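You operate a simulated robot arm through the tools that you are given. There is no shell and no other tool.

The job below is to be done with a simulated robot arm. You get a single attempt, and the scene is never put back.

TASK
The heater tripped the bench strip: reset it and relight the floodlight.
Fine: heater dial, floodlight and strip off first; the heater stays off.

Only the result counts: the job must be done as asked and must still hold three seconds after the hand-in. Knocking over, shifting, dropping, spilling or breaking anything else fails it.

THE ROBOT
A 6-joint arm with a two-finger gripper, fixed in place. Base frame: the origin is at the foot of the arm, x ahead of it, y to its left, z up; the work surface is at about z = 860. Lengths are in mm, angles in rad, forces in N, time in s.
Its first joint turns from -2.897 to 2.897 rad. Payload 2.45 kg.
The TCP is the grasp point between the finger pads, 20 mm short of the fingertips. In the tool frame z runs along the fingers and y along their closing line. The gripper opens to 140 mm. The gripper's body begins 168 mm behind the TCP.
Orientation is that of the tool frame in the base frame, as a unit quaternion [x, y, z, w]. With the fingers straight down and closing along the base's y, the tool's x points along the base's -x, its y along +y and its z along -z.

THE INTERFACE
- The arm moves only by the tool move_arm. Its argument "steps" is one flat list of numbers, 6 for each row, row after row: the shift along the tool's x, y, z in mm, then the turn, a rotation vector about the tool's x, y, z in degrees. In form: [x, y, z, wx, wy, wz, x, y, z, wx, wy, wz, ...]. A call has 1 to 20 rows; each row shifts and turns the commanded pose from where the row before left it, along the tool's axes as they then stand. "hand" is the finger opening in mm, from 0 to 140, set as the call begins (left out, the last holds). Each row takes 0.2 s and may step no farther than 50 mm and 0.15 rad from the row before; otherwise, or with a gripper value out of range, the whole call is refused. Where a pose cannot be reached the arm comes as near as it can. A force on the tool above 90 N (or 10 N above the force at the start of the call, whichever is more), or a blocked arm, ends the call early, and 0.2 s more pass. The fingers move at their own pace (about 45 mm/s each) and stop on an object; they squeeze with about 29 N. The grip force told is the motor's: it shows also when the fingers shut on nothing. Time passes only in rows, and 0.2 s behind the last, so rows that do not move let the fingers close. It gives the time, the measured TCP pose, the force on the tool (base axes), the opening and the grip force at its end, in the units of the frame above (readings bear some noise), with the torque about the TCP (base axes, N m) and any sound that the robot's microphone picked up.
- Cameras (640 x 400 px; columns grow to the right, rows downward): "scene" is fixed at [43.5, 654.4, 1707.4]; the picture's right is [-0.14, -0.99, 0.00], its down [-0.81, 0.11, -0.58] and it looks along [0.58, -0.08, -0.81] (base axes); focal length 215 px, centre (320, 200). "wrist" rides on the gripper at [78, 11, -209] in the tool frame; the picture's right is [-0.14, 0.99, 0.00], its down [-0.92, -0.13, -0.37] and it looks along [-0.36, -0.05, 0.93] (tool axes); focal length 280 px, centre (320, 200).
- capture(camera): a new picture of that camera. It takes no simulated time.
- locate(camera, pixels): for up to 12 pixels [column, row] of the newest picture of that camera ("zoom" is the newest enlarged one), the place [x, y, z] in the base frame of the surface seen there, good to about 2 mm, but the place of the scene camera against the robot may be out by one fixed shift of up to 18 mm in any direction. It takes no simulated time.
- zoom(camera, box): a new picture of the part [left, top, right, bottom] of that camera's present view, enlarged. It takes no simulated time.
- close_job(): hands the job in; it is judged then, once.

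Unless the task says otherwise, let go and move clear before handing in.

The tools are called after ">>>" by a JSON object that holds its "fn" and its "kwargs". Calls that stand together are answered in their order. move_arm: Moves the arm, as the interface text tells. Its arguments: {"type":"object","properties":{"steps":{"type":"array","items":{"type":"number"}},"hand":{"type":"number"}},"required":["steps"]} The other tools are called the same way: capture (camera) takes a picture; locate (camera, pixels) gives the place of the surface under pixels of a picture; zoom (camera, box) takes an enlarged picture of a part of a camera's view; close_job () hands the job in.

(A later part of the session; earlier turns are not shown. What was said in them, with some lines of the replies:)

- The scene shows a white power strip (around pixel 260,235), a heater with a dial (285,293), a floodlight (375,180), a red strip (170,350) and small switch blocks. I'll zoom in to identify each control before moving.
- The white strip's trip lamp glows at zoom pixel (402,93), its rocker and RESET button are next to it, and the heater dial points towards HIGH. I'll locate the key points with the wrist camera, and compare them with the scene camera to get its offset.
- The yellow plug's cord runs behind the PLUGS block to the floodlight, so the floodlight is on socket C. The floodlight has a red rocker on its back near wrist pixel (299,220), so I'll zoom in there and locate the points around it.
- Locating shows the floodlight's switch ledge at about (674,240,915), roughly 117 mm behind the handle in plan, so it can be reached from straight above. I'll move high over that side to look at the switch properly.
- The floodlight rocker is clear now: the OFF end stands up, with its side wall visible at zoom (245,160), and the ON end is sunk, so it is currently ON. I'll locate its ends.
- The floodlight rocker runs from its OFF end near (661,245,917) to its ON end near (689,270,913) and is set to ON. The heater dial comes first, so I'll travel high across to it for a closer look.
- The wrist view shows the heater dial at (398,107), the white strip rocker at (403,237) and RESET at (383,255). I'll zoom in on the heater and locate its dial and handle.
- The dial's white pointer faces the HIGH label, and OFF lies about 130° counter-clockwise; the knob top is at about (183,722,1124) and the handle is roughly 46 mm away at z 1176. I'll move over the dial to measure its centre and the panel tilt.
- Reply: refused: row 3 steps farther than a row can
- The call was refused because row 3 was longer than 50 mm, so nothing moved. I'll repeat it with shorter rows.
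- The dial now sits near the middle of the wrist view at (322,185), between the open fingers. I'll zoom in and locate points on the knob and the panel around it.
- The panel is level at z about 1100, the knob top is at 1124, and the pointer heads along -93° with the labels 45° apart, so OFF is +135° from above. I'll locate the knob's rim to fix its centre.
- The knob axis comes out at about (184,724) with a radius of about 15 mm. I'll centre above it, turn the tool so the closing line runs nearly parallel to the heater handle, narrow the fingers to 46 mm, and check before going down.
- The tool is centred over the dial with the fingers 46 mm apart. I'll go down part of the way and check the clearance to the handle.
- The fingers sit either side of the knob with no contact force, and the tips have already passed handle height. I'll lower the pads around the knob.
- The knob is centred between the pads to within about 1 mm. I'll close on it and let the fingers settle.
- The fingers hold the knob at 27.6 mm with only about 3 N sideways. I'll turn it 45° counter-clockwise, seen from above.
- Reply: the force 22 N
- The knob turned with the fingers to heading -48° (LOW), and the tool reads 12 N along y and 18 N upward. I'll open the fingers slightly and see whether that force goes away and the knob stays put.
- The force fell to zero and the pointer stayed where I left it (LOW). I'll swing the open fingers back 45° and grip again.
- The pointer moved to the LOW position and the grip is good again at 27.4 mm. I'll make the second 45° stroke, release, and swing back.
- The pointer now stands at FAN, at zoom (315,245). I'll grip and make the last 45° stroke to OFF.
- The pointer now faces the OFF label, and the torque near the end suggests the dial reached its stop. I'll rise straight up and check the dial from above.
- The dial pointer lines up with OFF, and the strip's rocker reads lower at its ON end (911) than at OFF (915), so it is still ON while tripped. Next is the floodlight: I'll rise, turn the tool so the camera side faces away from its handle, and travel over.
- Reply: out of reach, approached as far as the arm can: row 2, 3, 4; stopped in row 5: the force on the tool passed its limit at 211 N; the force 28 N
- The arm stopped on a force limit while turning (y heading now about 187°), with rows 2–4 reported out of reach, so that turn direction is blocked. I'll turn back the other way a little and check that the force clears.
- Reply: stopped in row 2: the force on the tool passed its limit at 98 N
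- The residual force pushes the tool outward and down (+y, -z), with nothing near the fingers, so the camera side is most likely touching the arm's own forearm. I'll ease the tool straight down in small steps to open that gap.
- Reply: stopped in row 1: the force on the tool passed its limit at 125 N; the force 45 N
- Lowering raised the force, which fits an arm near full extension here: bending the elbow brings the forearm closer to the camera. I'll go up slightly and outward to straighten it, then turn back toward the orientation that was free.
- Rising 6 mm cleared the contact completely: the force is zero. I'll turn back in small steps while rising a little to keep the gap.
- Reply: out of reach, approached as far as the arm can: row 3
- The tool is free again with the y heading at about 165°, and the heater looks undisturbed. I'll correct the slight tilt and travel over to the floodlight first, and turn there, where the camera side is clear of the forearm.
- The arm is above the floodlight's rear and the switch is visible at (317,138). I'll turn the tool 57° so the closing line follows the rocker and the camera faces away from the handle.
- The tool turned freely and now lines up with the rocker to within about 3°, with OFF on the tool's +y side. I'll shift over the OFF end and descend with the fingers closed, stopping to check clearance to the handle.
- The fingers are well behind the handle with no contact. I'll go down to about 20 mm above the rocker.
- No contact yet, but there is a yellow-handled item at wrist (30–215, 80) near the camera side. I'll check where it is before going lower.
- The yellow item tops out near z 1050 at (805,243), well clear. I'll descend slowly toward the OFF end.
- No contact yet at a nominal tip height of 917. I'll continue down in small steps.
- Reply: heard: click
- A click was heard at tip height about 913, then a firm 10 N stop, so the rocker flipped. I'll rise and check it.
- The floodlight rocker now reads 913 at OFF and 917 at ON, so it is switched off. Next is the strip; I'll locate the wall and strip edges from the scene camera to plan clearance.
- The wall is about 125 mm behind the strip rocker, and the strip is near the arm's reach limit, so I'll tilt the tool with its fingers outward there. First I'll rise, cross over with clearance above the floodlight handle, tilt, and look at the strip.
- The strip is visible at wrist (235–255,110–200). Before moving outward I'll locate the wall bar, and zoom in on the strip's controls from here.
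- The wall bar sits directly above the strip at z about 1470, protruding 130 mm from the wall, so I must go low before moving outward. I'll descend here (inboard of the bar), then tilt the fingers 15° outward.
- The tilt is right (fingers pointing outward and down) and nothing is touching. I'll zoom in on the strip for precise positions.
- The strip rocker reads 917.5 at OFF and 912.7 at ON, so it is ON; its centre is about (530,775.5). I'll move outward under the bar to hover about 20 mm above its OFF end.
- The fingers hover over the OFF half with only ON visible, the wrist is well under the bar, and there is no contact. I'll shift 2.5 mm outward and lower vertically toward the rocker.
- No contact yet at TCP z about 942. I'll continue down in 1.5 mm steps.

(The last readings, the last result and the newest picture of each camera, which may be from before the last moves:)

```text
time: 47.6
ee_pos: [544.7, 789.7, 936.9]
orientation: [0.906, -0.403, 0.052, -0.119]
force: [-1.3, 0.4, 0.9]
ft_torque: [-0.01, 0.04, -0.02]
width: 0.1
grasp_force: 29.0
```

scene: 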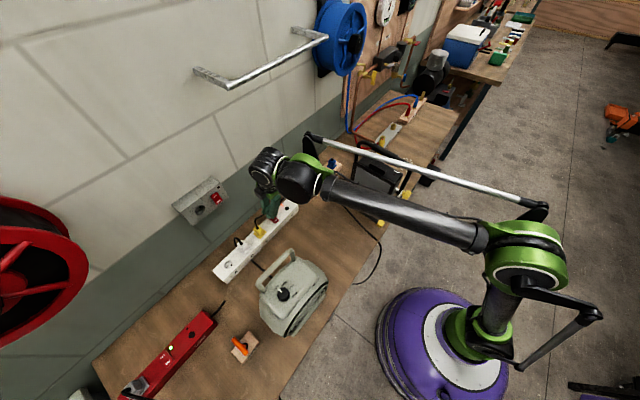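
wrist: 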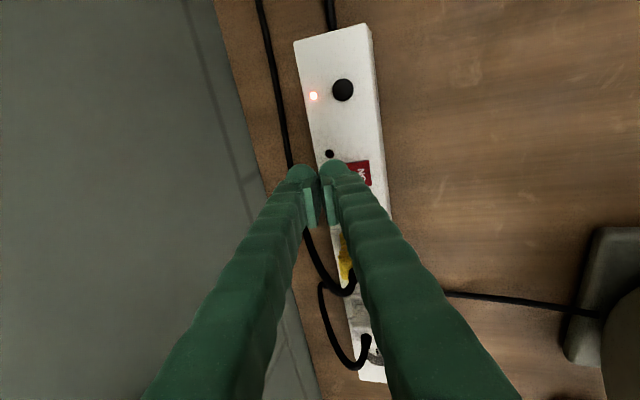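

>>> {"fn": "move_arm", "kwargs": {"steps": [0, 0.39, 1.45, 0, 0, 0], "hand": 0}}

>>> {"fn": "move_arm", "kwargs": {"steps": [0, 0.39, 1.45, 0, 0, 0], "hand": 0}}

>>> {"fn": "zoom", "kwargs": {"camera": "wrist", "box": [260, 120, 380, 240]}}

```text
time: 48.0
ee_pos: [545.2, 788.5, 936.2]
orientation: [0.906, -0.403, 0.052, -0.119]
force: [0.4, -0.7, -0.3]
ft_torque: [0.0, 0.01, 0.01]
width: 0.2
grasp_force: 29.7
heard: click
```

```text
time: 48.4
ee_pos: [546.3, 790.0, 935.0]
orientation: [0.906, -0.403, 0.052, -0.12]
force: [1.5, 0.9, 12.6]
ft_torque: [-0.1, 0.0, -0.02]
width: 0.3
grasp_force: 28.7
```

```text
3.33 times, centred on (320, 180) of wrist
```

zoom: 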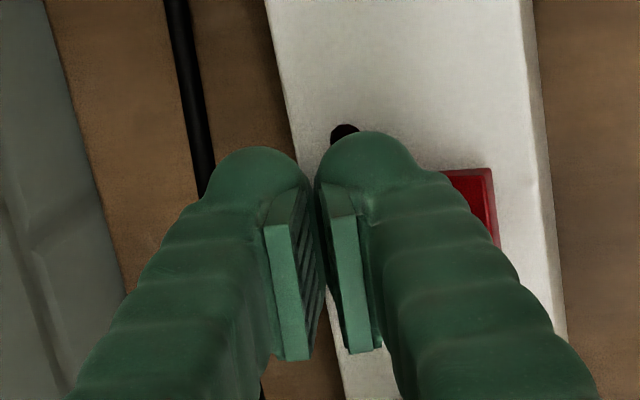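

A click was heard, followed by a 12.6 N stop: the strip rocker flipped. I'll lift 45 mm and check it.

>>> {"fn": "move_arm", "kwargs": {"steps": [0, -2.59, -9.66, 0, 0, 0, 0, -5.18, -19.3, 0, 0, 0, 0, -3.9, -14.5, 0, 0, 0, 0, 0, 0, 0, 0, 0], "hand": 0}}

>>> {"fn": "capture", "kwargs": {"camera": "wrist"}}

>>> {"fn": "zoom", "kwargs": {"camera": "scene", "box": [250, 190, 310, 240]}}

>>> {"fn": "zoom", "kwargs": {"camera": "wrist", "box": [280, 40, 400, 200]}}

>>> {"fn": "locate", "kwargs": {"camera": "zoom", "pixels": [[332, 118], [325, 108], [340, 125], [295, 130], [370, 310], [360, 330], [375, 330], [310, 260], [332, 100], [332, 135]]}}

```text
time: 49.4
ee_pos: [544.2, 788.8, 979.7]
orientation: [0.906, -0.403, 0.052, -0.119]
force: [0.1, -0.1, -0.3]
ft_torque: [0.0, 0.01, 0.02]
width: 0.2
grasp_force: 28.6
```

```text
taken
```

wrist: 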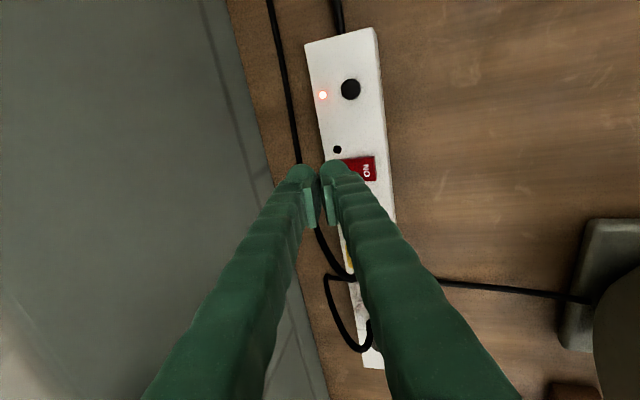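

```text
8.00 times, centred on (280, 215) of scene
```

zoom: 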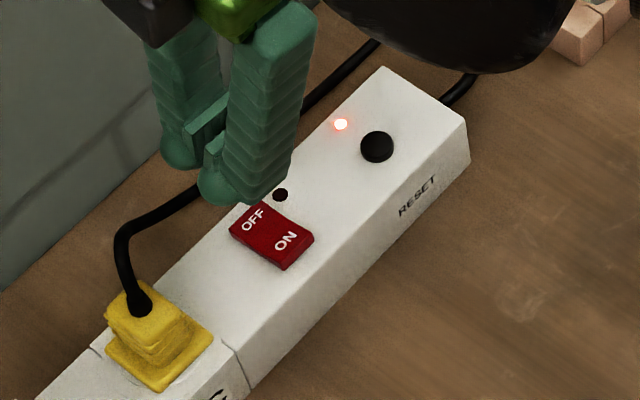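

```text
2.50 times, centred on (340, 120) of wrist
```

zoom: 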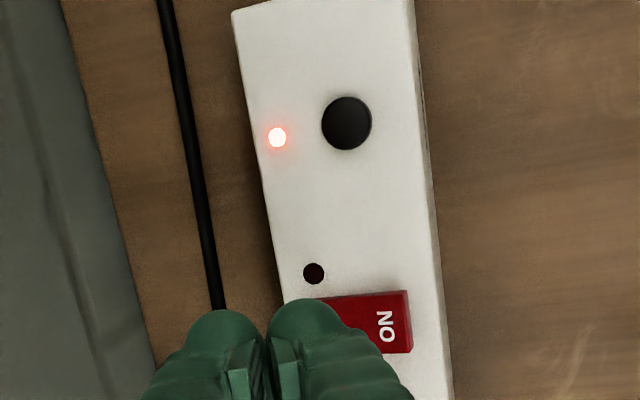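

```text
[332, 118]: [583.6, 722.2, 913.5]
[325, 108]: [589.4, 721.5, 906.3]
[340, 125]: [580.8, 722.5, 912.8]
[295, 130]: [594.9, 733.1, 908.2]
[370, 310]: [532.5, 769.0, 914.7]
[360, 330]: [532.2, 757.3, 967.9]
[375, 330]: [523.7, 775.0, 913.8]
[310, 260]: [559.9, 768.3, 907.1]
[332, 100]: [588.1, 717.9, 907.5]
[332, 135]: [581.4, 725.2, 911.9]
```

The trip lamp is still lit and the ON end now faces us. Next is RESET, centred at about (578.5,718.7,913); I'll move to hover above it and check the rocker from there.

>>> {"fn": "move_arm", "kwargs": {"steps": [24.9, 5.7, 5.37, 0, 0, 0, 24.9, 5.7, 5.37, 0, 0, 0, 24.9, 5.7, 5.37, 0, 0, 0, 0, 0, 0, 0, 0, 0], "hand": 0}}

>>> {"fn": "capture", "kwargs": {"camera": "wrist"}}

>>> {"fn": "zoom", "kwargs": {"camera": "wrist", "box": [260, 100, 380, 240]}}

>>> {"fn": "capture", "kwargs": {"camera": "scene"}}

>>> {"fn": "zoom", "kwargs": {"camera": "scene", "box": [250, 180, 320, 240]}}

>>> {"fn": "locate", "kwargs": {"camera": "zoom", "pixels": [[215, 220], [225, 225], [240, 235], [255, 245], [262, 250], [250, 255]]}}

```text
time: 50.4
ee_pos: [588.7, 725.9, 958.7]
orientation: [0.906, -0.403, 0.051, -0.12]
force: [-0.1, -0.7, 0.5]
ft_torque: [-0.01, 0.02, -0.02]
width: 0.0
grasp_force: 29.1
```

```text
taken
```

wrist: 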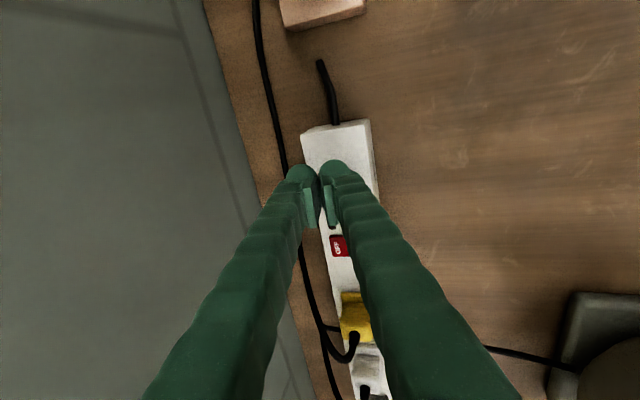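

```text
2.86 times, centred on (320, 170) of wrist
```

zoom: 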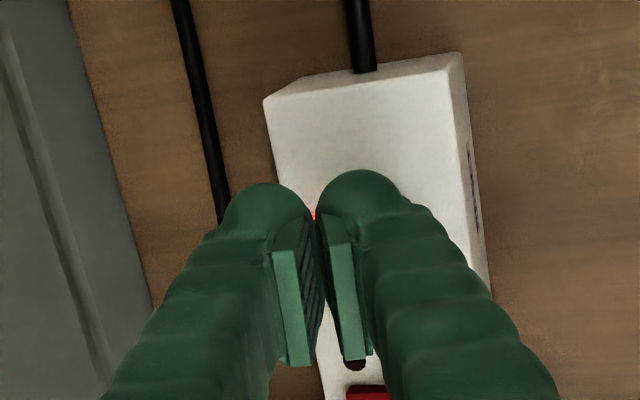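

```text
taken
```

scene: 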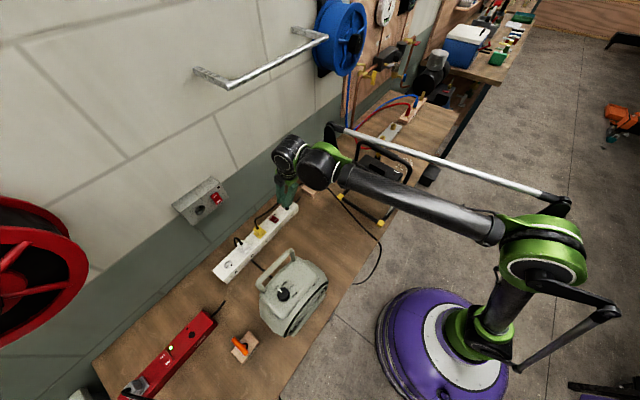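

```text
6.67 times, centred on (285, 210) of scene
```

zoom: 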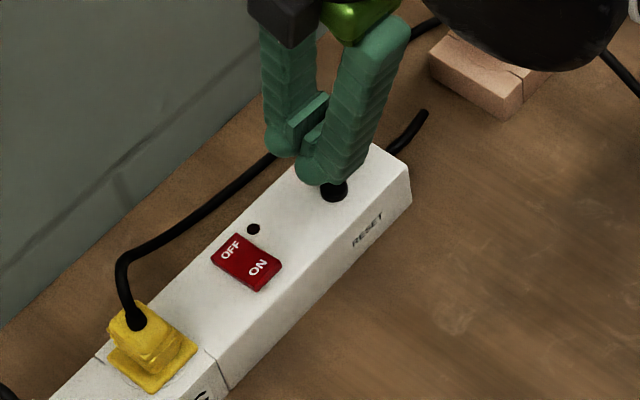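

```text
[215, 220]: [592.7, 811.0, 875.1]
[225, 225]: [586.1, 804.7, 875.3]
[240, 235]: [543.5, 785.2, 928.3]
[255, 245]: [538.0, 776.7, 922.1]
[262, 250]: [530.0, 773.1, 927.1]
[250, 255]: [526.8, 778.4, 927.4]
```

The rocker's ON end is raised now (its side wall shows at scene zoom (270,280)), so the strip is off. Before pressing RESET I'll check where the fingertip really is relative to the button at (333,187).

>>> {"fn": "locate", "kwargs": {"camera": "zoom", "pixels": [[312, 175], [300, 170], [325, 175], [330, 165], [283, 148], [335, 190], [332, 194], [320, 150]]}}

>>> {"fn": "move_arm", "kwargs": {"steps": [0, 0, 0, 0, 0, 0], "hand": 0}}

>>> {"fn": "locate", "kwargs": {"camera": "wrist", "pixels": [[330, 165], [336, 175], [326, 172], [300, 170], [330, 222], [338, 245]]}}

```text
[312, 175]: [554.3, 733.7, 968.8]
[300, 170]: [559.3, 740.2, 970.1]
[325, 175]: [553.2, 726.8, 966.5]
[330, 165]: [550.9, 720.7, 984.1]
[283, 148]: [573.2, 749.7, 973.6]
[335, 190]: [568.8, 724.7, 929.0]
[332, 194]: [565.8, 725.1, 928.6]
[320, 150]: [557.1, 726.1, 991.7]
```

```text
time: 50.8
ee_pos: [588.1, 725.6, 958.9]
orientation: [0.906, -0.403, 0.053, -0.119]
force: [-0.6, 0.0, 0.2]
ft_torque: [-0.02, 0.02, 0.0]
width: 0.0
grasp_force: 28.9
```

```text
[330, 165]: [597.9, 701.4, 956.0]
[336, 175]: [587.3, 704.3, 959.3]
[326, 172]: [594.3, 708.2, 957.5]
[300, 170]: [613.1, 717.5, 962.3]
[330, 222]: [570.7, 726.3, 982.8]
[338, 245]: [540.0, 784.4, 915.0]
```

The fingertip lines up with the button to within about 3 mm. I'll trim 1.5 mm inward and lower onto RESET slowly.

>>> {"fn": "move_arm", "kwargs": {"steps": [-1.0, 1.45, -0.39, 0, 0, 0, 0, 2.33, 8.69, 0, 0, 0, 0, 2.33, 8.69, 0, 0, 0], "hand": 0}}

>>> {"fn": "move_arm", "kwargs": {"steps": [0, 0.52, 1.93, 0, 0, 0], "hand": 0}}

>>> {"fn": "move_arm", "kwargs": {"steps": [0, 0.39, 1.45, 0, 0, 0], "hand": 0}}

>>> {"fn": "move_arm", "kwargs": {"steps": [0, 0.39, 1.45, 0, 0, 0], "hand": 0}}

>>> {"fn": "move_arm", "kwargs": {"steps": [0, 0.39, 1.45, 0, 0, 0], "hand": 0}}

```text
time: 51.6
ee_pos: [587.2, 726.1, 943.0]
orientation: [0.906, -0.404, 0.052, -0.118]
force: [-0.5, -0.1, 0.7]
ft_torque: [-0.02, -0.04, 0.02]
width: 0.0
grasp_force: 29.2
```

```text
time: 52.0
ee_pos: [586.9, 725.8, 940.0]
orientation: [0.906, -0.403, 0.052, -0.119]
force: [0.0, -0.1, 0.3]
ft_torque: [-0.02, -0.01, 0.0]
width: 0.0
grasp_force: 28.5
```

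```text
time: 52.4
ee_pos: [585.4, 725.1, 938.1]
orientation: [0.906, -0.403, 0.052, -0.12]
force: [0.2, -0.1, -0.5]
ft_torque: [-0.01, -0.03, 0.0]
width: 0.0
grasp_force: 29.1
```

```text
time: 52.8
ee_pos: [584.9, 725.7, 935.6]
orientation: [0.906, -0.403, 0.052, -0.119]
force: [0.0, -0.3, -0.3]
ft_torque: [0.01, 0.02, 0.01]
width: 0.0
grasp_force: 28.6
```

```text
time: 53.2
ee_pos: [585.5, 724.9, 935.3]
orientation: [0.906, -0.404, 0.052, -0.119]
force: [0.3, -0.1, 0.5]
ft_torque: [-0.01, 0.02, -0.04]
width: 0.0
grasp_force: 28.8
```

No contact at TCP z about 935. I'll continue in small steps.

>>> {"fn": "move_arm", "kwargs": {"steps": [0, 0.39, 1.45, 0, 0, 0], "hand": 0}}

>>> {"fn": "move_arm", "kwargs": {"steps": [0, 0.39, 1.45, 0, 0, 0], "hand": 0}}

>>> {"fn": "move_arm", "kwargs": {"steps": [0, 0.39, 1.45, 0, 0, 0], "hand": 0}}

>>> {"fn": "zoom", "kwargs": {"camera": "scene", "box": [250, 180, 320, 240]}}

```text
time: 53.6
ee_pos: [585.1, 725.3, 934.0]
orientation: [0.906, -0.404, 0.052, -0.119]
force: [0.6, 0.0, 0.8]
ft_torque: [-0.01, -0.03, -0.02]
width: 0.0
grasp_force: 29.0
```

```text
time: 54.0
ee_pos: [584.5, 724.1, 933.5]
orientation: [0.906, -0.404, 0.052, -0.119]
force: [-0.8, -0.5, 1.5]
ft_torque: [0.01, 0.03, 0.02]
width: 0.0
grasp_force: 29.0
```

```text
time: 54.4
ee_pos: [586.2, 725.1, 931.2]
orientation: [0.906, -0.404, 0.052, -0.12]
force: [0.4, 0.2, 2.5]
ft_torque: [-0.01, 0.01, -0.01]
width: 0.0
grasp_force: 29.0
heard: click
```

```text
6.67 times, centred on (285, 210) of scene
```

zoom: 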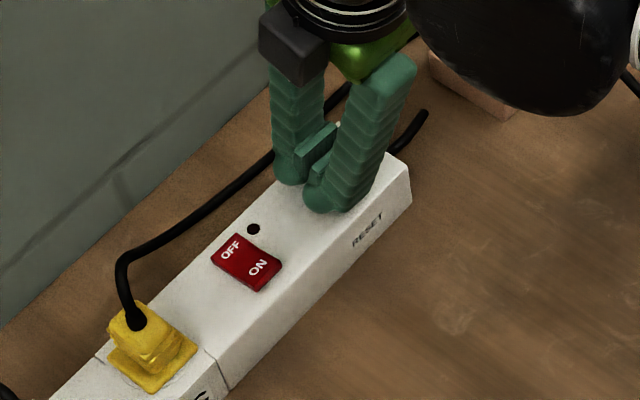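

A click was heard at TCP z about 931 against a spring. I'll lift and see whether the trip lamp went out.

>>> {"fn": "move_arm", "kwargs": {"steps": [0, -2.59, -9.66, 0, 0, 0, 0, -5.18, -19.3, 0, 0, 0, 0, -3.9, -14.5, 0, 0, 0, 0, 0, 0, 0, 0, 0], "hand": 0}}

>>> {"fn": "capture", "kwargs": {"camera": "scene"}}

>>> {"fn": "zoom", "kwargs": {"camera": "scene", "box": [250, 180, 320, 240]}}

>>> {"fn": "capture", "kwargs": {"camera": "wrist"}}

>>> {"fn": "zoom", "kwargs": {"camera": "wrist", "box": [280, 80, 400, 260]}}

```text
time: 55.4
ee_pos: [584.5, 726.1, 976.4]
orientation: [0.906, -0.403, 0.052, -0.119]
force: [-0.3, 0.2, 1.1]
ft_torque: [-0.02, -0.01, -0.01]
width: 0.1
grasp_force: 29.0
```

```text
taken
```

scene: 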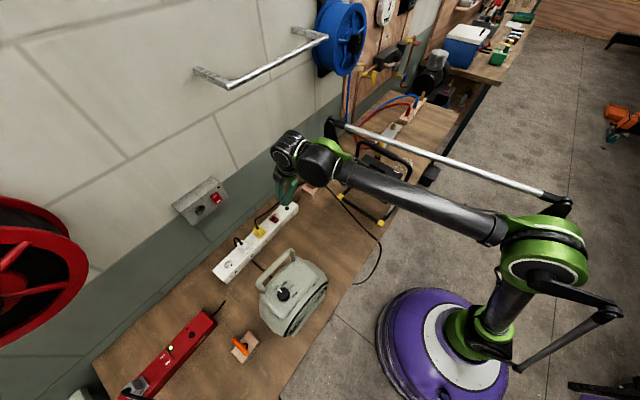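

```text
6.67 times, centred on (285, 210) of scene
```

zoom: 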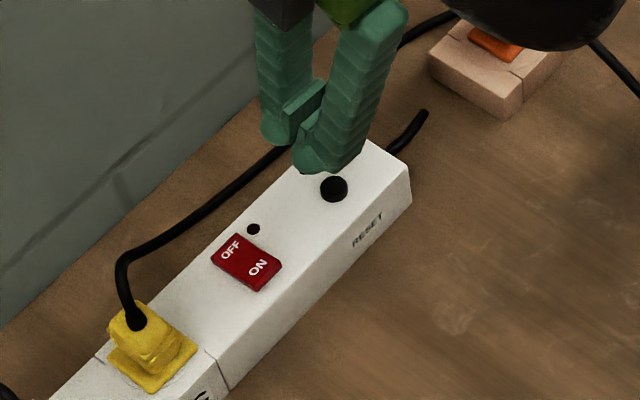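

```text
taken
```

wrist: 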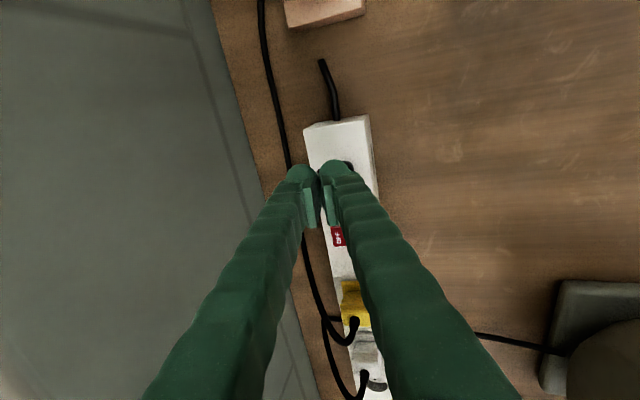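

```text
2.22 times, centred on (340, 170) of wrist
```

zoom: 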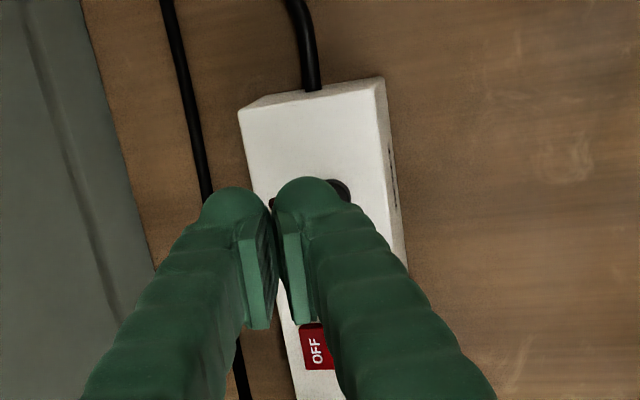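

The trip lamp is dark now (wrist zoom (270,203), where it glowed before). The strip is reset, so next I'll switch it on: move to hover over the rocker's ON end.

>>> {"fn": "move_arm", "kwargs": {"steps": [-24.7, 7.37, 1.8, 0, 0, 0, -24.7, 7.37, 1.8, 0, 0, 0, -24.7, 7.37, 1.8, 0, 0, 0, 0, 0, 0, 0, 0, 0], "hand": 0}}

>>> {"fn": "capture", "kwargs": {"camera": "wrist"}}

>>> {"fn": "zoom", "kwargs": {"camera": "wrist", "box": [260, 60, 380, 240]}}

>>> {"fn": "zoom", "kwargs": {"camera": "scene", "box": [250, 180, 320, 240]}}

```text
time: 56.4
ee_pos: [519.1, 766.7, 965.4]
orientation: [0.906, -0.403, 0.051, -0.119]
force: [-0.1, 0.2, 0.2]
ft_torque: [0.0, 0.0, 0.02]
width: 0.0
grasp_force: 29.3
```

```text
taken
```

wrist: 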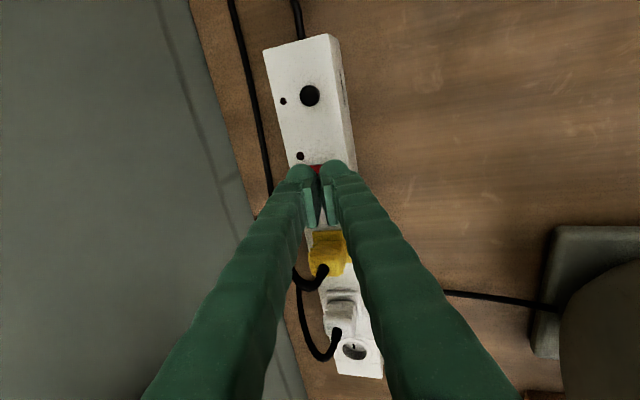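

```text
2.22 times, centred on (320, 150) of wrist
```

zoom: 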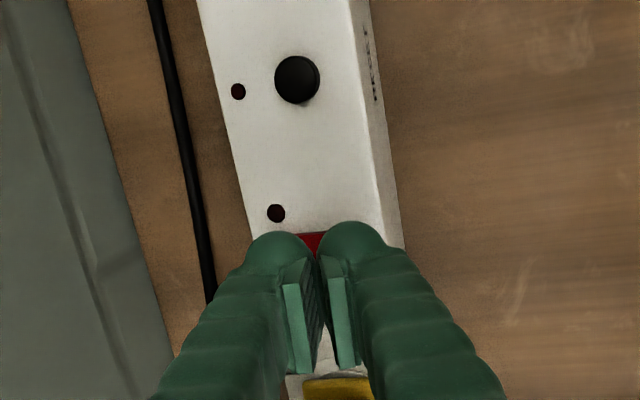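

```text
6.67 times, centred on (285, 210) of scene
```

zoom: 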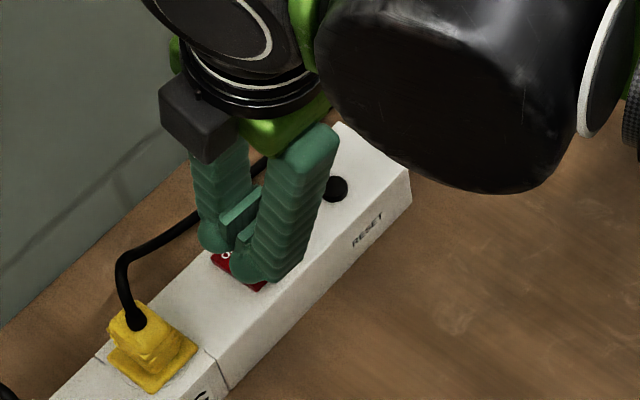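

The trip lamp is confirmed dark, and the fingers are over the ON end. I'll lower onto it slowly.

>>> {"fn": "move_arm", "kwargs": {"steps": [0, 2.85, 10.63, 0, 0, 0, 0, 2.33, 8.69, 0, 0, 0, 0, 0.52, 1.93, 0, 0, 0], "hand": 0}}

>>> {"fn": "move_arm", "kwargs": {"steps": [0, 0.52, 1.93, 0, 0, 0], "hand": 0}}

>>> {"fn": "move_arm", "kwargs": {"steps": [0, 0.39, 1.45, 0, 0, 0], "hand": 0}}

>>> {"fn": "move_arm", "kwargs": {"steps": [0, 0.39, 1.45, 0, 0, 0], "hand": 0}}

>>> {"fn": "move_arm", "kwargs": {"steps": [0, 0.39, 1.45, 0, 0, 0], "hand": 0}}

```text
time: 57.2
ee_pos: [519.8, 766.0, 941.8]
orientation: [0.906, -0.404, 0.052, -0.119]
force: [-0.7, 0.0, 0.1]
ft_torque: [-0.02, 0.01, 0.01]
width: 0.0
grasp_force: 28.8
```

```text
time: 57.6
ee_pos: [520.4, 766.5, 941.4]
orientation: [0.906, -0.404, 0.052, -0.119]
force: [-0.6, 0.0, 0.9]
ft_torque: [0.0, 0.0, 0.04]
width: 0.1
grasp_force: 28.9
```

```text
time: 58.0
ee_pos: [520.7, 767.0, 940.7]
orientation: [0.906, -0.403, 0.052, -0.118]
force: [0.5, -0.1, -0.3]
ft_torque: [0.0, -0.02, 0.01]
width: 0.0
grasp_force: 29.1
```

```text
time: 58.4
ee_pos: [520.4, 767.1, 937.8]
orientation: [0.906, -0.403, 0.052, -0.12]
force: [0.6, 0.1, 1.3]
ft_torque: [-0.07, 0.02, -0.02]
width: 0.0
grasp_force: 28.7
```

```text
time: 58.8
ee_pos: [521.3, 767.2, 936.6]
orientation: [0.906, -0.404, 0.052, -0.119]
force: [-0.4, 0.7, 0.7]
ft_torque: [-0.02, 0.01, 0.01]
width: 0.0
grasp_force: 29.4
```

>>> {"fn": "move_arm", "kwargs": {"steps": [0, 0.39, 1.45, 0, 0, 0], "hand": 0}}

>>> {"fn": "move_arm", "kwargs": {"steps": [0, 0.39, 1.45, 0, 0, 0], "hand": 0}}

>>> {"fn": "zoom", "kwargs": {"camera": "scene", "box": [250, 180, 320, 240]}}

```text
time: 59.2
ee_pos: [521.1, 766.7, 934.7]
orientation: [0.905, -0.404, 0.052, -0.12]
force: [0.4, -0.7, 0.1]
ft_torque: [-0.01, -0.01, 0.0]
width: 0.0
grasp_force: 28.9
heard: click
```

```text
time: 59.6
ee_pos: [519.7, 766.3, 932.3]
orientation: [0.906, -0.404, 0.052, -0.119]
force: [1.6, 0.9, 1.6]
ft_torque: [0.0, 0.01, 0.04]
width: 0.1
grasp_force: 29.0
```

```text
6.67 times, centred on (285, 210) of scene
```

zoom: 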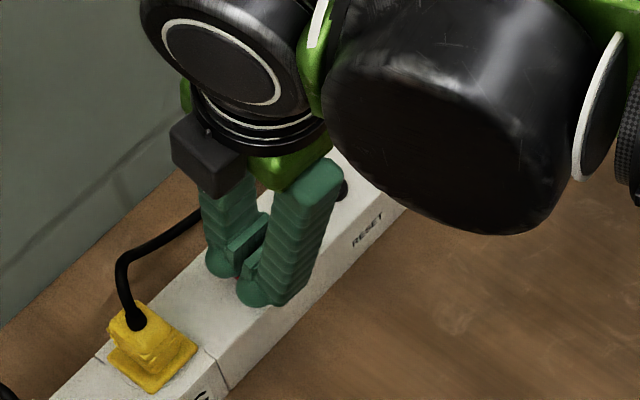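

A click was heard, so the rocker should be ON. I'll lift and check the lamps on the strip.

>>> {"fn": "move_arm", "kwargs": {"steps": [0, -2.59, -9.66, 0, 0, 0, 0, -5.18, -19.3, 0, 0, 0, 0, -5.18, -19.3, 0, 0, 0, 0, 0, 0, 0, 0, 0], "hand": 0}}

>>> {"fn": "capture", "kwargs": {"camera": "wrist"}}

>>> {"fn": "zoom", "kwargs": {"camera": "wrist", "box": [260, 60, 380, 240]}}

>>> {"fn": "capture", "kwargs": {"camera": "scene"}}

>>> {"fn": "zoom", "kwargs": {"camera": "scene", "box": [250, 180, 320, 240]}}

```text
time: 60.6
ee_pos: [519.9, 765.0, 984.9]
orientation: [0.906, -0.403, 0.052, -0.118]
force: [0.7, 0.0, 0.0]
ft_torque: [0.01, 0.0, 0.02]
width: 0.0
grasp_force: 28.8
```

```text
taken
```

wrist: 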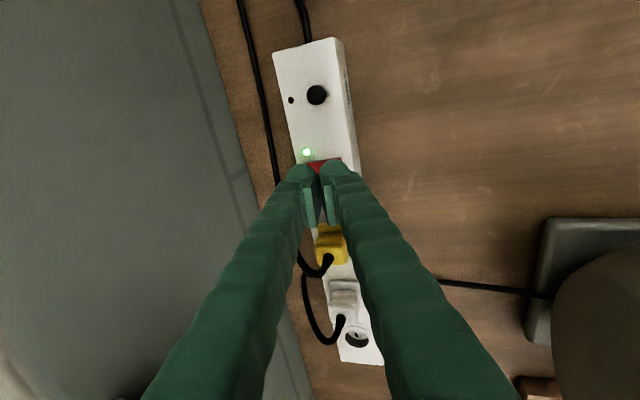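

```text
2.22 times, centred on (320, 150) of wrist
```

zoom: 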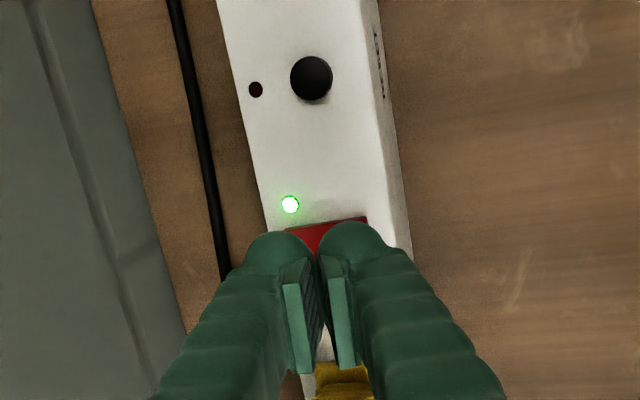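

```text
taken
```

scene: 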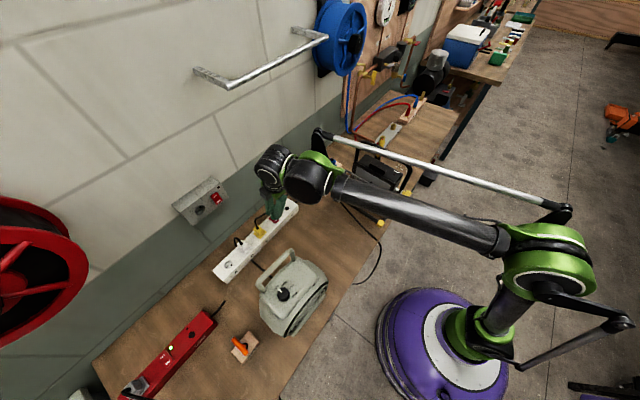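

```text
6.67 times, centred on (285, 210) of scene
```

zoom: 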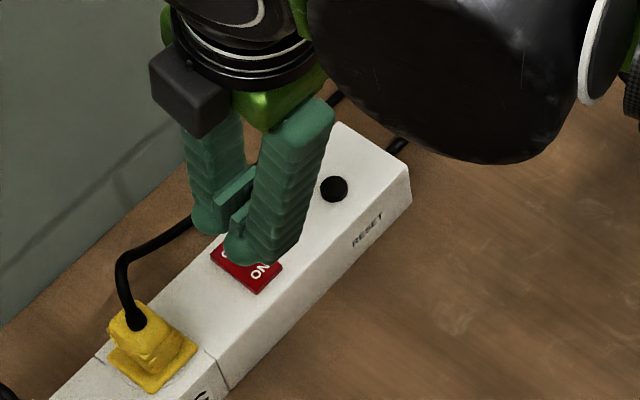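

The strip's power lamp is green at wrist zoom (290,203) and the trip lamp is dark. I'll retrace inboard under the bar, straighten the tool and rise.

>>> {"fn": "move_arm", "kwargs": {"steps": [9.65, 32.3, -16.95, 0, 0, 0, 9.65, 32.3, -16.95, 0, 0, 0, 9.65, 32.3, -16.95, 0, 0, 0, 9.65, 32.3, -16.95, 0, 0, 0, 0, 0, 0, -5, 0, 0, 0, 0, 0, -5, 0, 0, 0, 0, 0, -5, 0, 0, 0, 0, -45, 0, 0, 0, 0, 0, -45, 0, 0, 0, 0, 0, -45, 0, 0, 0, 0, 0, -45, 0, 0, 0, 0, 0, -45, 0, 0, 0, 0, 0, -20, 0, 0, 0, 0, 0, 0, 0, 0, 0], "hand": 0}}

>>> {"fn": "capture", "kwargs": {"camera": "scene"}}

```text
time: 63.6
ee_pos: [441.4, 642.8, 1261.5]
orientation: [0.914, -0.407, 0.0, -0.001]
force: [0.7, 0.6, 0.2]
ft_torque: [-0.01, 0.02, -0.02]
width: 0.0
grasp_force: 28.8
```

```text
taken
```

scene: 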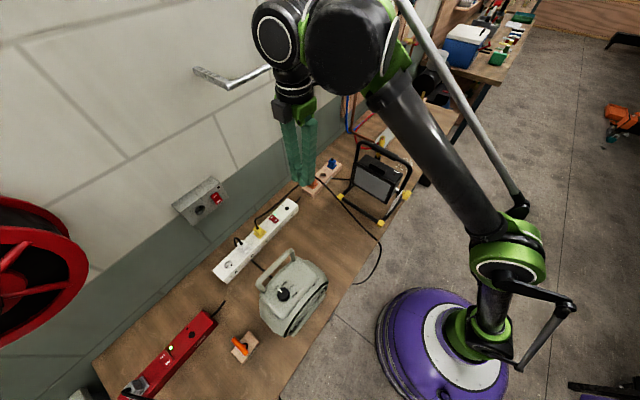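

The tool is upright and clear. I'll cross over to the floodlight, above the switch's ON end.

>>> {"fn": "move_arm", "kwargs": {"steps": [44.3, 6.4, 0, 0, 0, 0, 44.3, 6.4, 0, 0, 0, 0, 44.3, 6.4, 0, 0, 0, 0, 44.3, 6.4, 0, 0, 0, 0, 44.3, 6.4, 0, 0, 0, 0, 44.3, 6.4, 0, 0, 0, 0, 44.3, 6.4, 0, 0, 0, 0, 44.3, 6.4, 0, 0, 0, 0, 44.3, 6.4, 0, 0, 0, 0, 44.3, 6.4, 0, 0, 0, 0, 0, 0, 0, 0, 0, 0], "hand": 0}}

>>> {"fn": "capture", "kwargs": {"camera": "wrist"}}

>>> {"fn": "capture", "kwargs": {"camera": "scene"}}

>>> {"fn": "zoom", "kwargs": {"camera": "wrist", "box": [285, 80, 375, 170]}}

```text
time: 66.0
ee_pos: [690.9, 269.6, 1259.6]
orientation: [0.914, -0.406, 0.0, 0.002]
force: [-1.5, 0.8, -0.9]
ft_torque: [0.01, -0.01, 0.0]
width: 0.3
grasp_force: 29.2
```

```text
taken
```

wrist: 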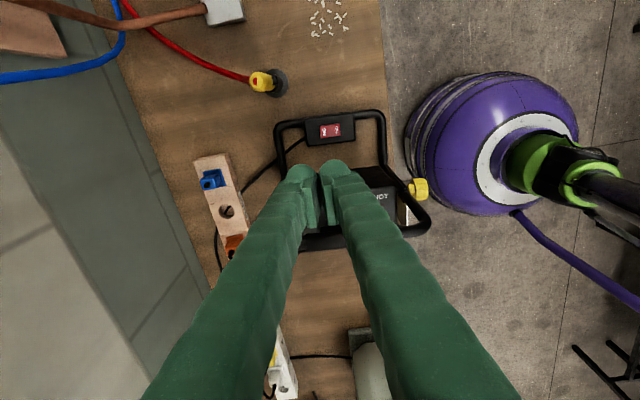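

```text
taken
```

scene: 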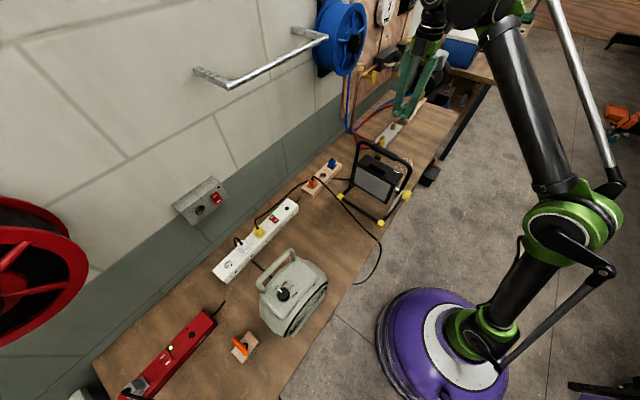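

```text
4.44 times, centred on (330, 125) of wrist
```

zoom: 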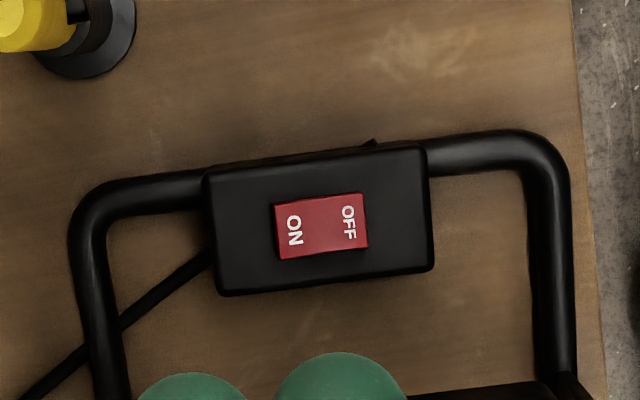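

The switch still shows OFF and the path down is clear (the yellow item tops out at z 1050, well away from the gripper body). I'll descend to about 25 mm above the ON end.

>>> {"fn": "move_arm", "kwargs": {"steps": [0, 0, 45, 0, 0, 0, 0, 0, 45, 0, 0, 0, 0, 0, 45, 0, 0, 0, 0, 0, 45, 0, 0, 0, 0, 0, 45, 0, 0, 0, 0, 0, 45, 0, 0, 0, 0, 0, 25, 0, 0, 0, 0, 0, 0, 0, 0, 0], "hand": 0}}

>>> {"fn": "capture", "kwargs": {"camera": "wrist"}}

>>> {"fn": "zoom", "kwargs": {"camera": "wrist", "box": [270, 110, 370, 210]}}

>>> {"fn": "locate", "kwargs": {"camera": "zoom", "pixels": [[345, 195], [380, 190], [420, 190], [440, 200]]}}

>>> {"fn": "capture", "kwargs": {"camera": "scene"}}

```text
time: 67.8
ee_pos: [687.9, 268.3, 964.6]
orientation: [0.914, -0.406, -0.002, -0.001]
force: [-0.1, 0.0, 0.3]
ft_torque: [-0.01, -0.01, -0.01]
width: 0.0
grasp_force: 28.9
```

```text
taken
```

wrist: 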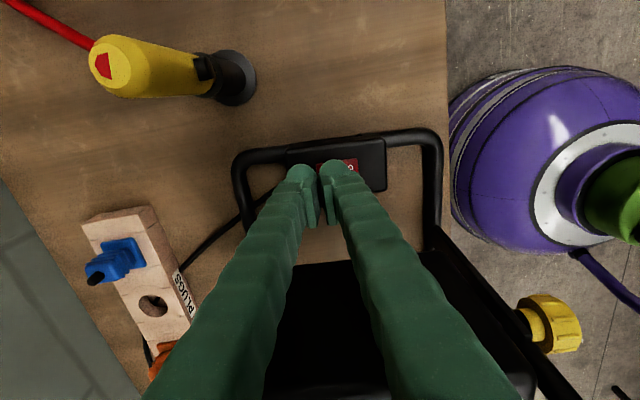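

```text
4.00 times, centred on (320, 160) of wrist
```

zoom: 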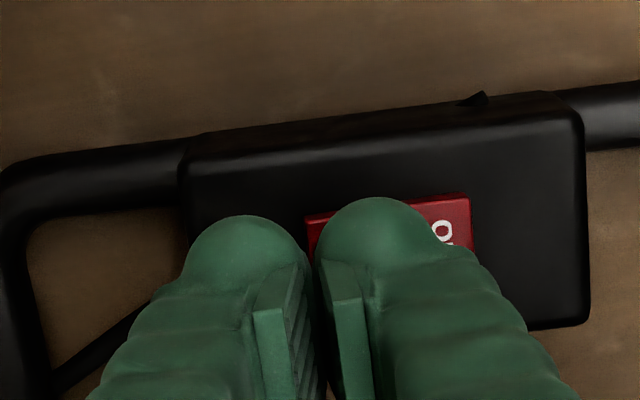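

```text
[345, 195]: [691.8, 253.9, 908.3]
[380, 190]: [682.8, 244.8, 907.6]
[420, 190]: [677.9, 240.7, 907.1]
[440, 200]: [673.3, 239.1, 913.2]
```

```text
taken
```

scene: 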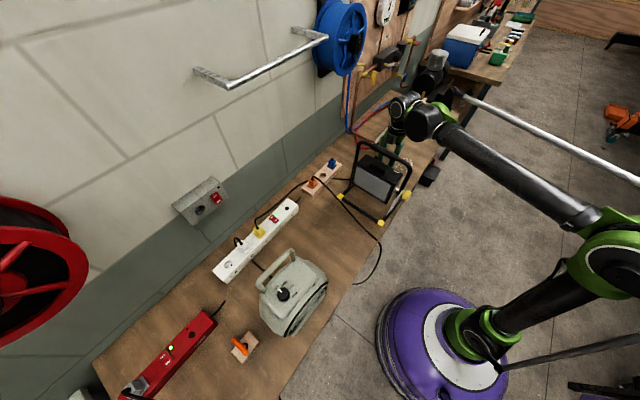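

The tip is about 18 mm from the pivot on the ON side, so I'll shift 2 mm further toward the ON end and lower slowly.

>>> {"fn": "move_arm", "kwargs": {"steps": [0, -2, 12, 0, 0, 0, 0, 0, 11, 0, 0, 0, 0, 0, 2, 0, 0, 0], "hand": 0}}

>>> {"fn": "move_arm", "kwargs": {"steps": [0, 0, 1.5, 0, 0, 0], "hand": 0}}

>>> {"fn": "move_arm", "kwargs": {"steps": [0, 0, 1.5, 0, 0, 0], "hand": 0}}

>>> {"fn": "move_arm", "kwargs": {"steps": [0, 0, 1.5, 0, 0, 0], "hand": 0}}

>>> {"fn": "move_arm", "kwargs": {"steps": [0, 0, 1.5, 0, 0, 0], "hand": 0}}

```text
time: 68.6
ee_pos: [689.2, 271.1, 939.8]
orientation: [0.914, -0.406, -0.001, 0.0]
force: [0.7, -0.1, 1.1]
ft_torque: [-0.04, 0.0, -0.01]
width: 0.0
grasp_force: 29.0
```

```text
time: 69.0
ee_pos: [691.2, 270.2, 937.6]
orientation: [0.913, -0.407, 0.0, -0.001]
force: [-0.1, -0.4, 0.0]
ft_torque: [0.0, 0.0, 0.03]
width: 0.0
grasp_force: 30.0
```

```text
time: 69.4
ee_pos: [691.3, 270.8, 937.3]
orientation: [0.913, -0.407, 0.0, -0.001]
force: [0.4, 0.4, 0.1]
ft_torque: [-0.01, 0.0, 0.0]
width: 0.0
grasp_force: 29.1
```

```text
time: 69.8
ee_pos: [691.3, 270.3, 936.0]
orientation: [0.914, -0.407, -0.001, 0.0]
force: [-0.1, -0.1, 1.0]
ft_torque: [0.02, -0.01, 0.02]
width: 0.1
grasp_force: 29.0
```

```text
time: 70.2
ee_pos: [690.4, 271.5, 935.0]
orientation: [0.914, -0.407, -0.002, 0.0]
force: [0.9, -0.1, 0.7]
ft_torque: [0.0, 0.0, 0.0]
width: 0.4
grasp_force: 28.8
heard: click
```

A click was heard. I'll press 1 mm more to seat it, then rise and check the floodlight.

>>> {"fn": "move_arm", "kwargs": {"steps": [0, 0, 1.2, 0, 0, 0], "hand": 0}}

>>> {"fn": "move_arm", "kwargs": {"steps": [0, 0, -5, 0, 0, 0, 0, 0, -20, 0, 0, 0, 0, 0, -40, 0, 0, 0, 0, 0, -45, 0, 0, 0, 0, 0, -45, 0, 0, 0, 0, 0, -45, 0, 0, 0, 0, 0, -45, 0, 0, 0, 0, 0, -45, 0, 0, 0, 0, 0, -35, 0, 0, 0, 0, 0, 0, 0, 0, 0], "hand": 0}}

>>> {"fn": "capture", "kwargs": {"camera": "wrist"}}

>>> {"fn": "capture", "kwargs": {"camera": "scene"}}

>>> {"fn": "zoom", "kwargs": {"camera": "wrist", "box": [285, 80, 375, 170]}}

>>> {"fn": "zoom", "kwargs": {"camera": "scene", "box": [250, 120, 430, 240]}}

>>> {"fn": "zoom", "kwargs": {"camera": "scene", "box": [200, 190, 340, 340]}}

```text
time: 70.6
ee_pos: [690.5, 272.1, 933.5]
orientation: [0.914, -0.407, -0.001, -0.001]
force: [0.9, 0.5, 1.0]
ft_torque: [-0.04, 0.01, 0.04]
width: 0.1
grasp_force: 29.3
```

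```text
time: 72.8
ee_pos: [691.1, 270.5, 1256.6]
orientation: [0.914, -0.406, -0.001, 0.0]
force: [0.3, 0.2, -0.2]
ft_torque: [-0.02, -0.02, -0.03]
width: 0.0
grasp_force: 28.9
```

```text
taken
```

wrist: 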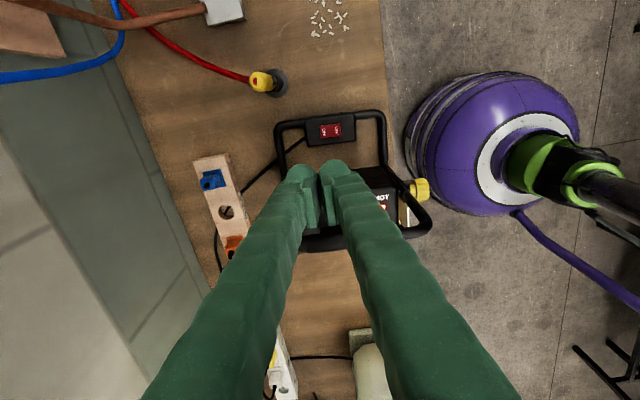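

```text
taken
```

scene: 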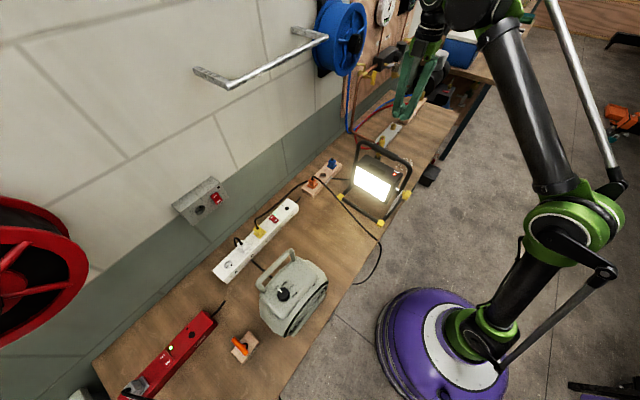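

```text
4.44 times, centred on (330, 125) of wrist
```

zoom: 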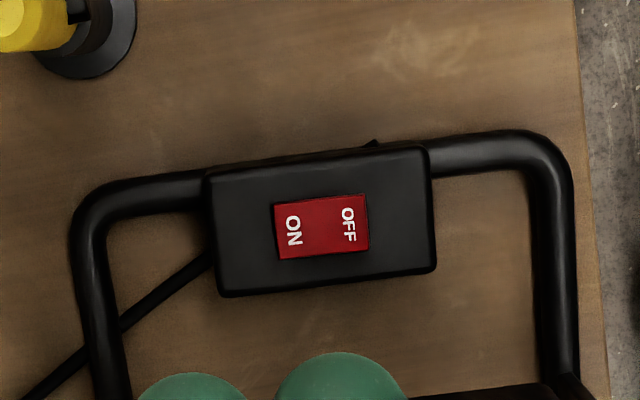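

```text
3.33 times, centred on (340, 180) of scene
```

zoom: 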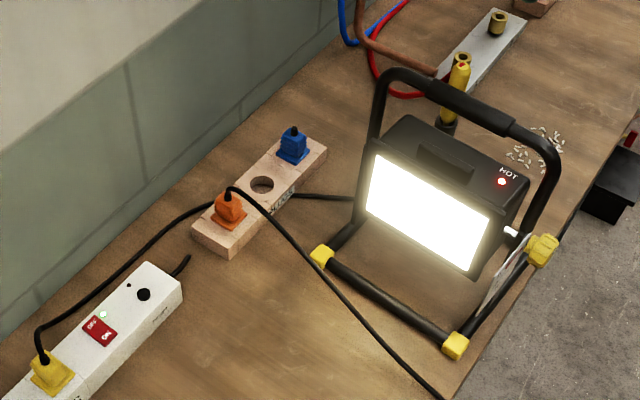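

```text
2.67 times, centred on (270, 265) of scene
```

zoom: 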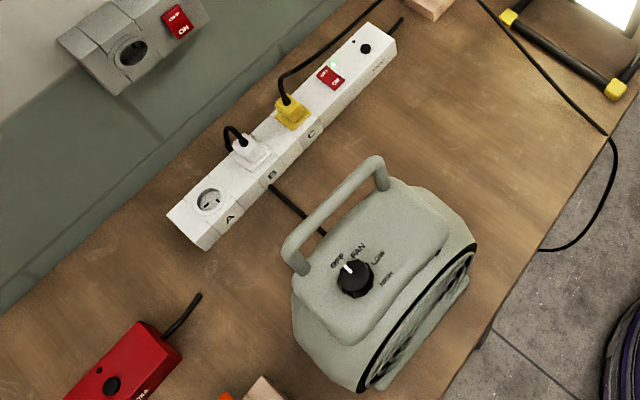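

The floodlight is lit (scene (373,187)), the strip's lamp is green with the trip lamp dark, and the heater pointer is on OFF. I'll wait a few seconds clear of everything to confirm it holds.

>>> {"fn": "move_arm", "kwargs": {"steps": [0, 0, -10, 0, 0, 0, 0, 0, 0, 0, 0, 0, 0, 0, 0, 0, 0, 0, 0, 0, 0, 0, 0, 0, 0, 0, 0, 0, 0, 0, 0, 0, 0, 0, 0, 0, 0, 0, 0, 0, 0, 0, 0, 0, 0, 0, 0, 0, 0, 0, 0, 0, 0, 0, 0, 0, 0, 0, 0, 0, 0, 0, 0, 0, 0, 0, 0, 0, 0, 0, 0, 0, 0, 0, 0, 0, 0, 0, 0, 0, 0, 0, 0, 0, 0, 0, 0, 0, 0, 0, 0, 0, 0, 0, 0, 0, 0, 0, 0, 0, 0, 0, 0, 0, 0, 0, 0, 0], "hand": 0}}

>>> {"fn": "capture", "kwargs": {"camera": "scene"}}

>>> {"fn": "zoom", "kwargs": {"camera": "scene", "box": [265, 270, 305, 310]}}

>>> {"fn": "zoom", "kwargs": {"camera": "scene", "box": [255, 190, 305, 240]}}

```text
time: 76.6
ee_pos: [691.1, 271.2, 1266.9]
orientation: [0.914, -0.407, 0.0, 0.001]
force: [0.9, -0.5, -0.2]
ft_torque: [-0.02, 0.0, -0.02]
width: 0.0
grasp_force: 29.0
```

```text
taken
```

scene: 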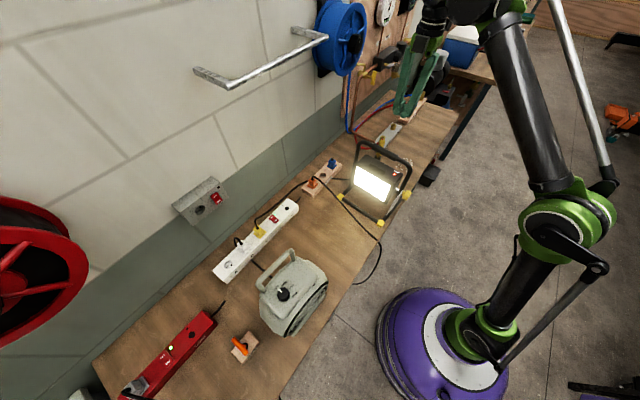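

```text
10.00 times, centred on (285, 290) of scene
```

zoom: 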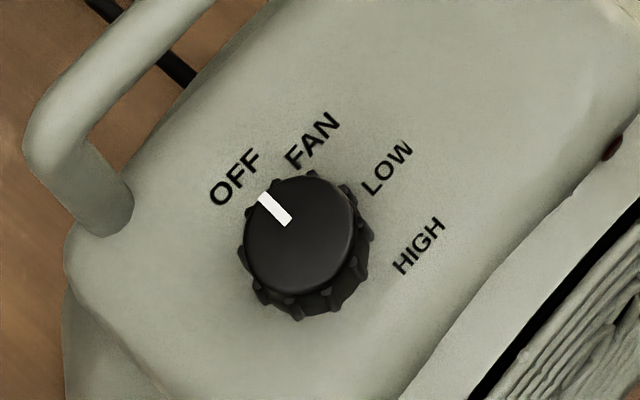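

```text
8.00 times, centred on (280, 215) of scene
```

zoom: 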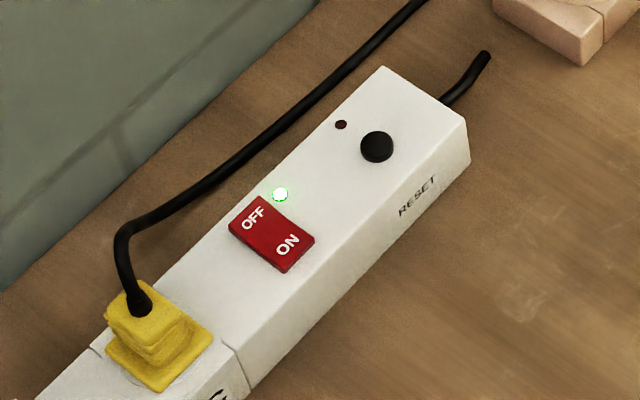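

After nearly four more seconds the floodlight is still lit, the strip lamp is green with the trip lamp dark, and the heater dial is on OFF with the heater where it was. The arm is clear, so I'm handing the job in.

>>> {"fn": "close_job", "kwargs": {}}

```text
The job is handed in.
```

The bench strip is reset and switched on, the floodlight is lit again, and the heater is off. I watched for nearly four seconds before handing in, and nothing tripped or changed.

- **Order:** I turned the heater dial from HIGH to OFF first, then switched off the floodlight, then the strip. After that I pressed RESET, switched the strip on, and switched the floodlight on last.
- **Final state:** The strip's power lamp is green and its trip lamp is out. The heater pointer is on the OFF mark.
- **A bump along the way:** While I was turning the gripper above the heater, the arm stopped on its force limit three times, peaking at 211 N. I think the gripper's camera side touched the arm's own forearm, because nothing else was near it. I backed off, and the heater and everything else look undisturbed in the later pictures.
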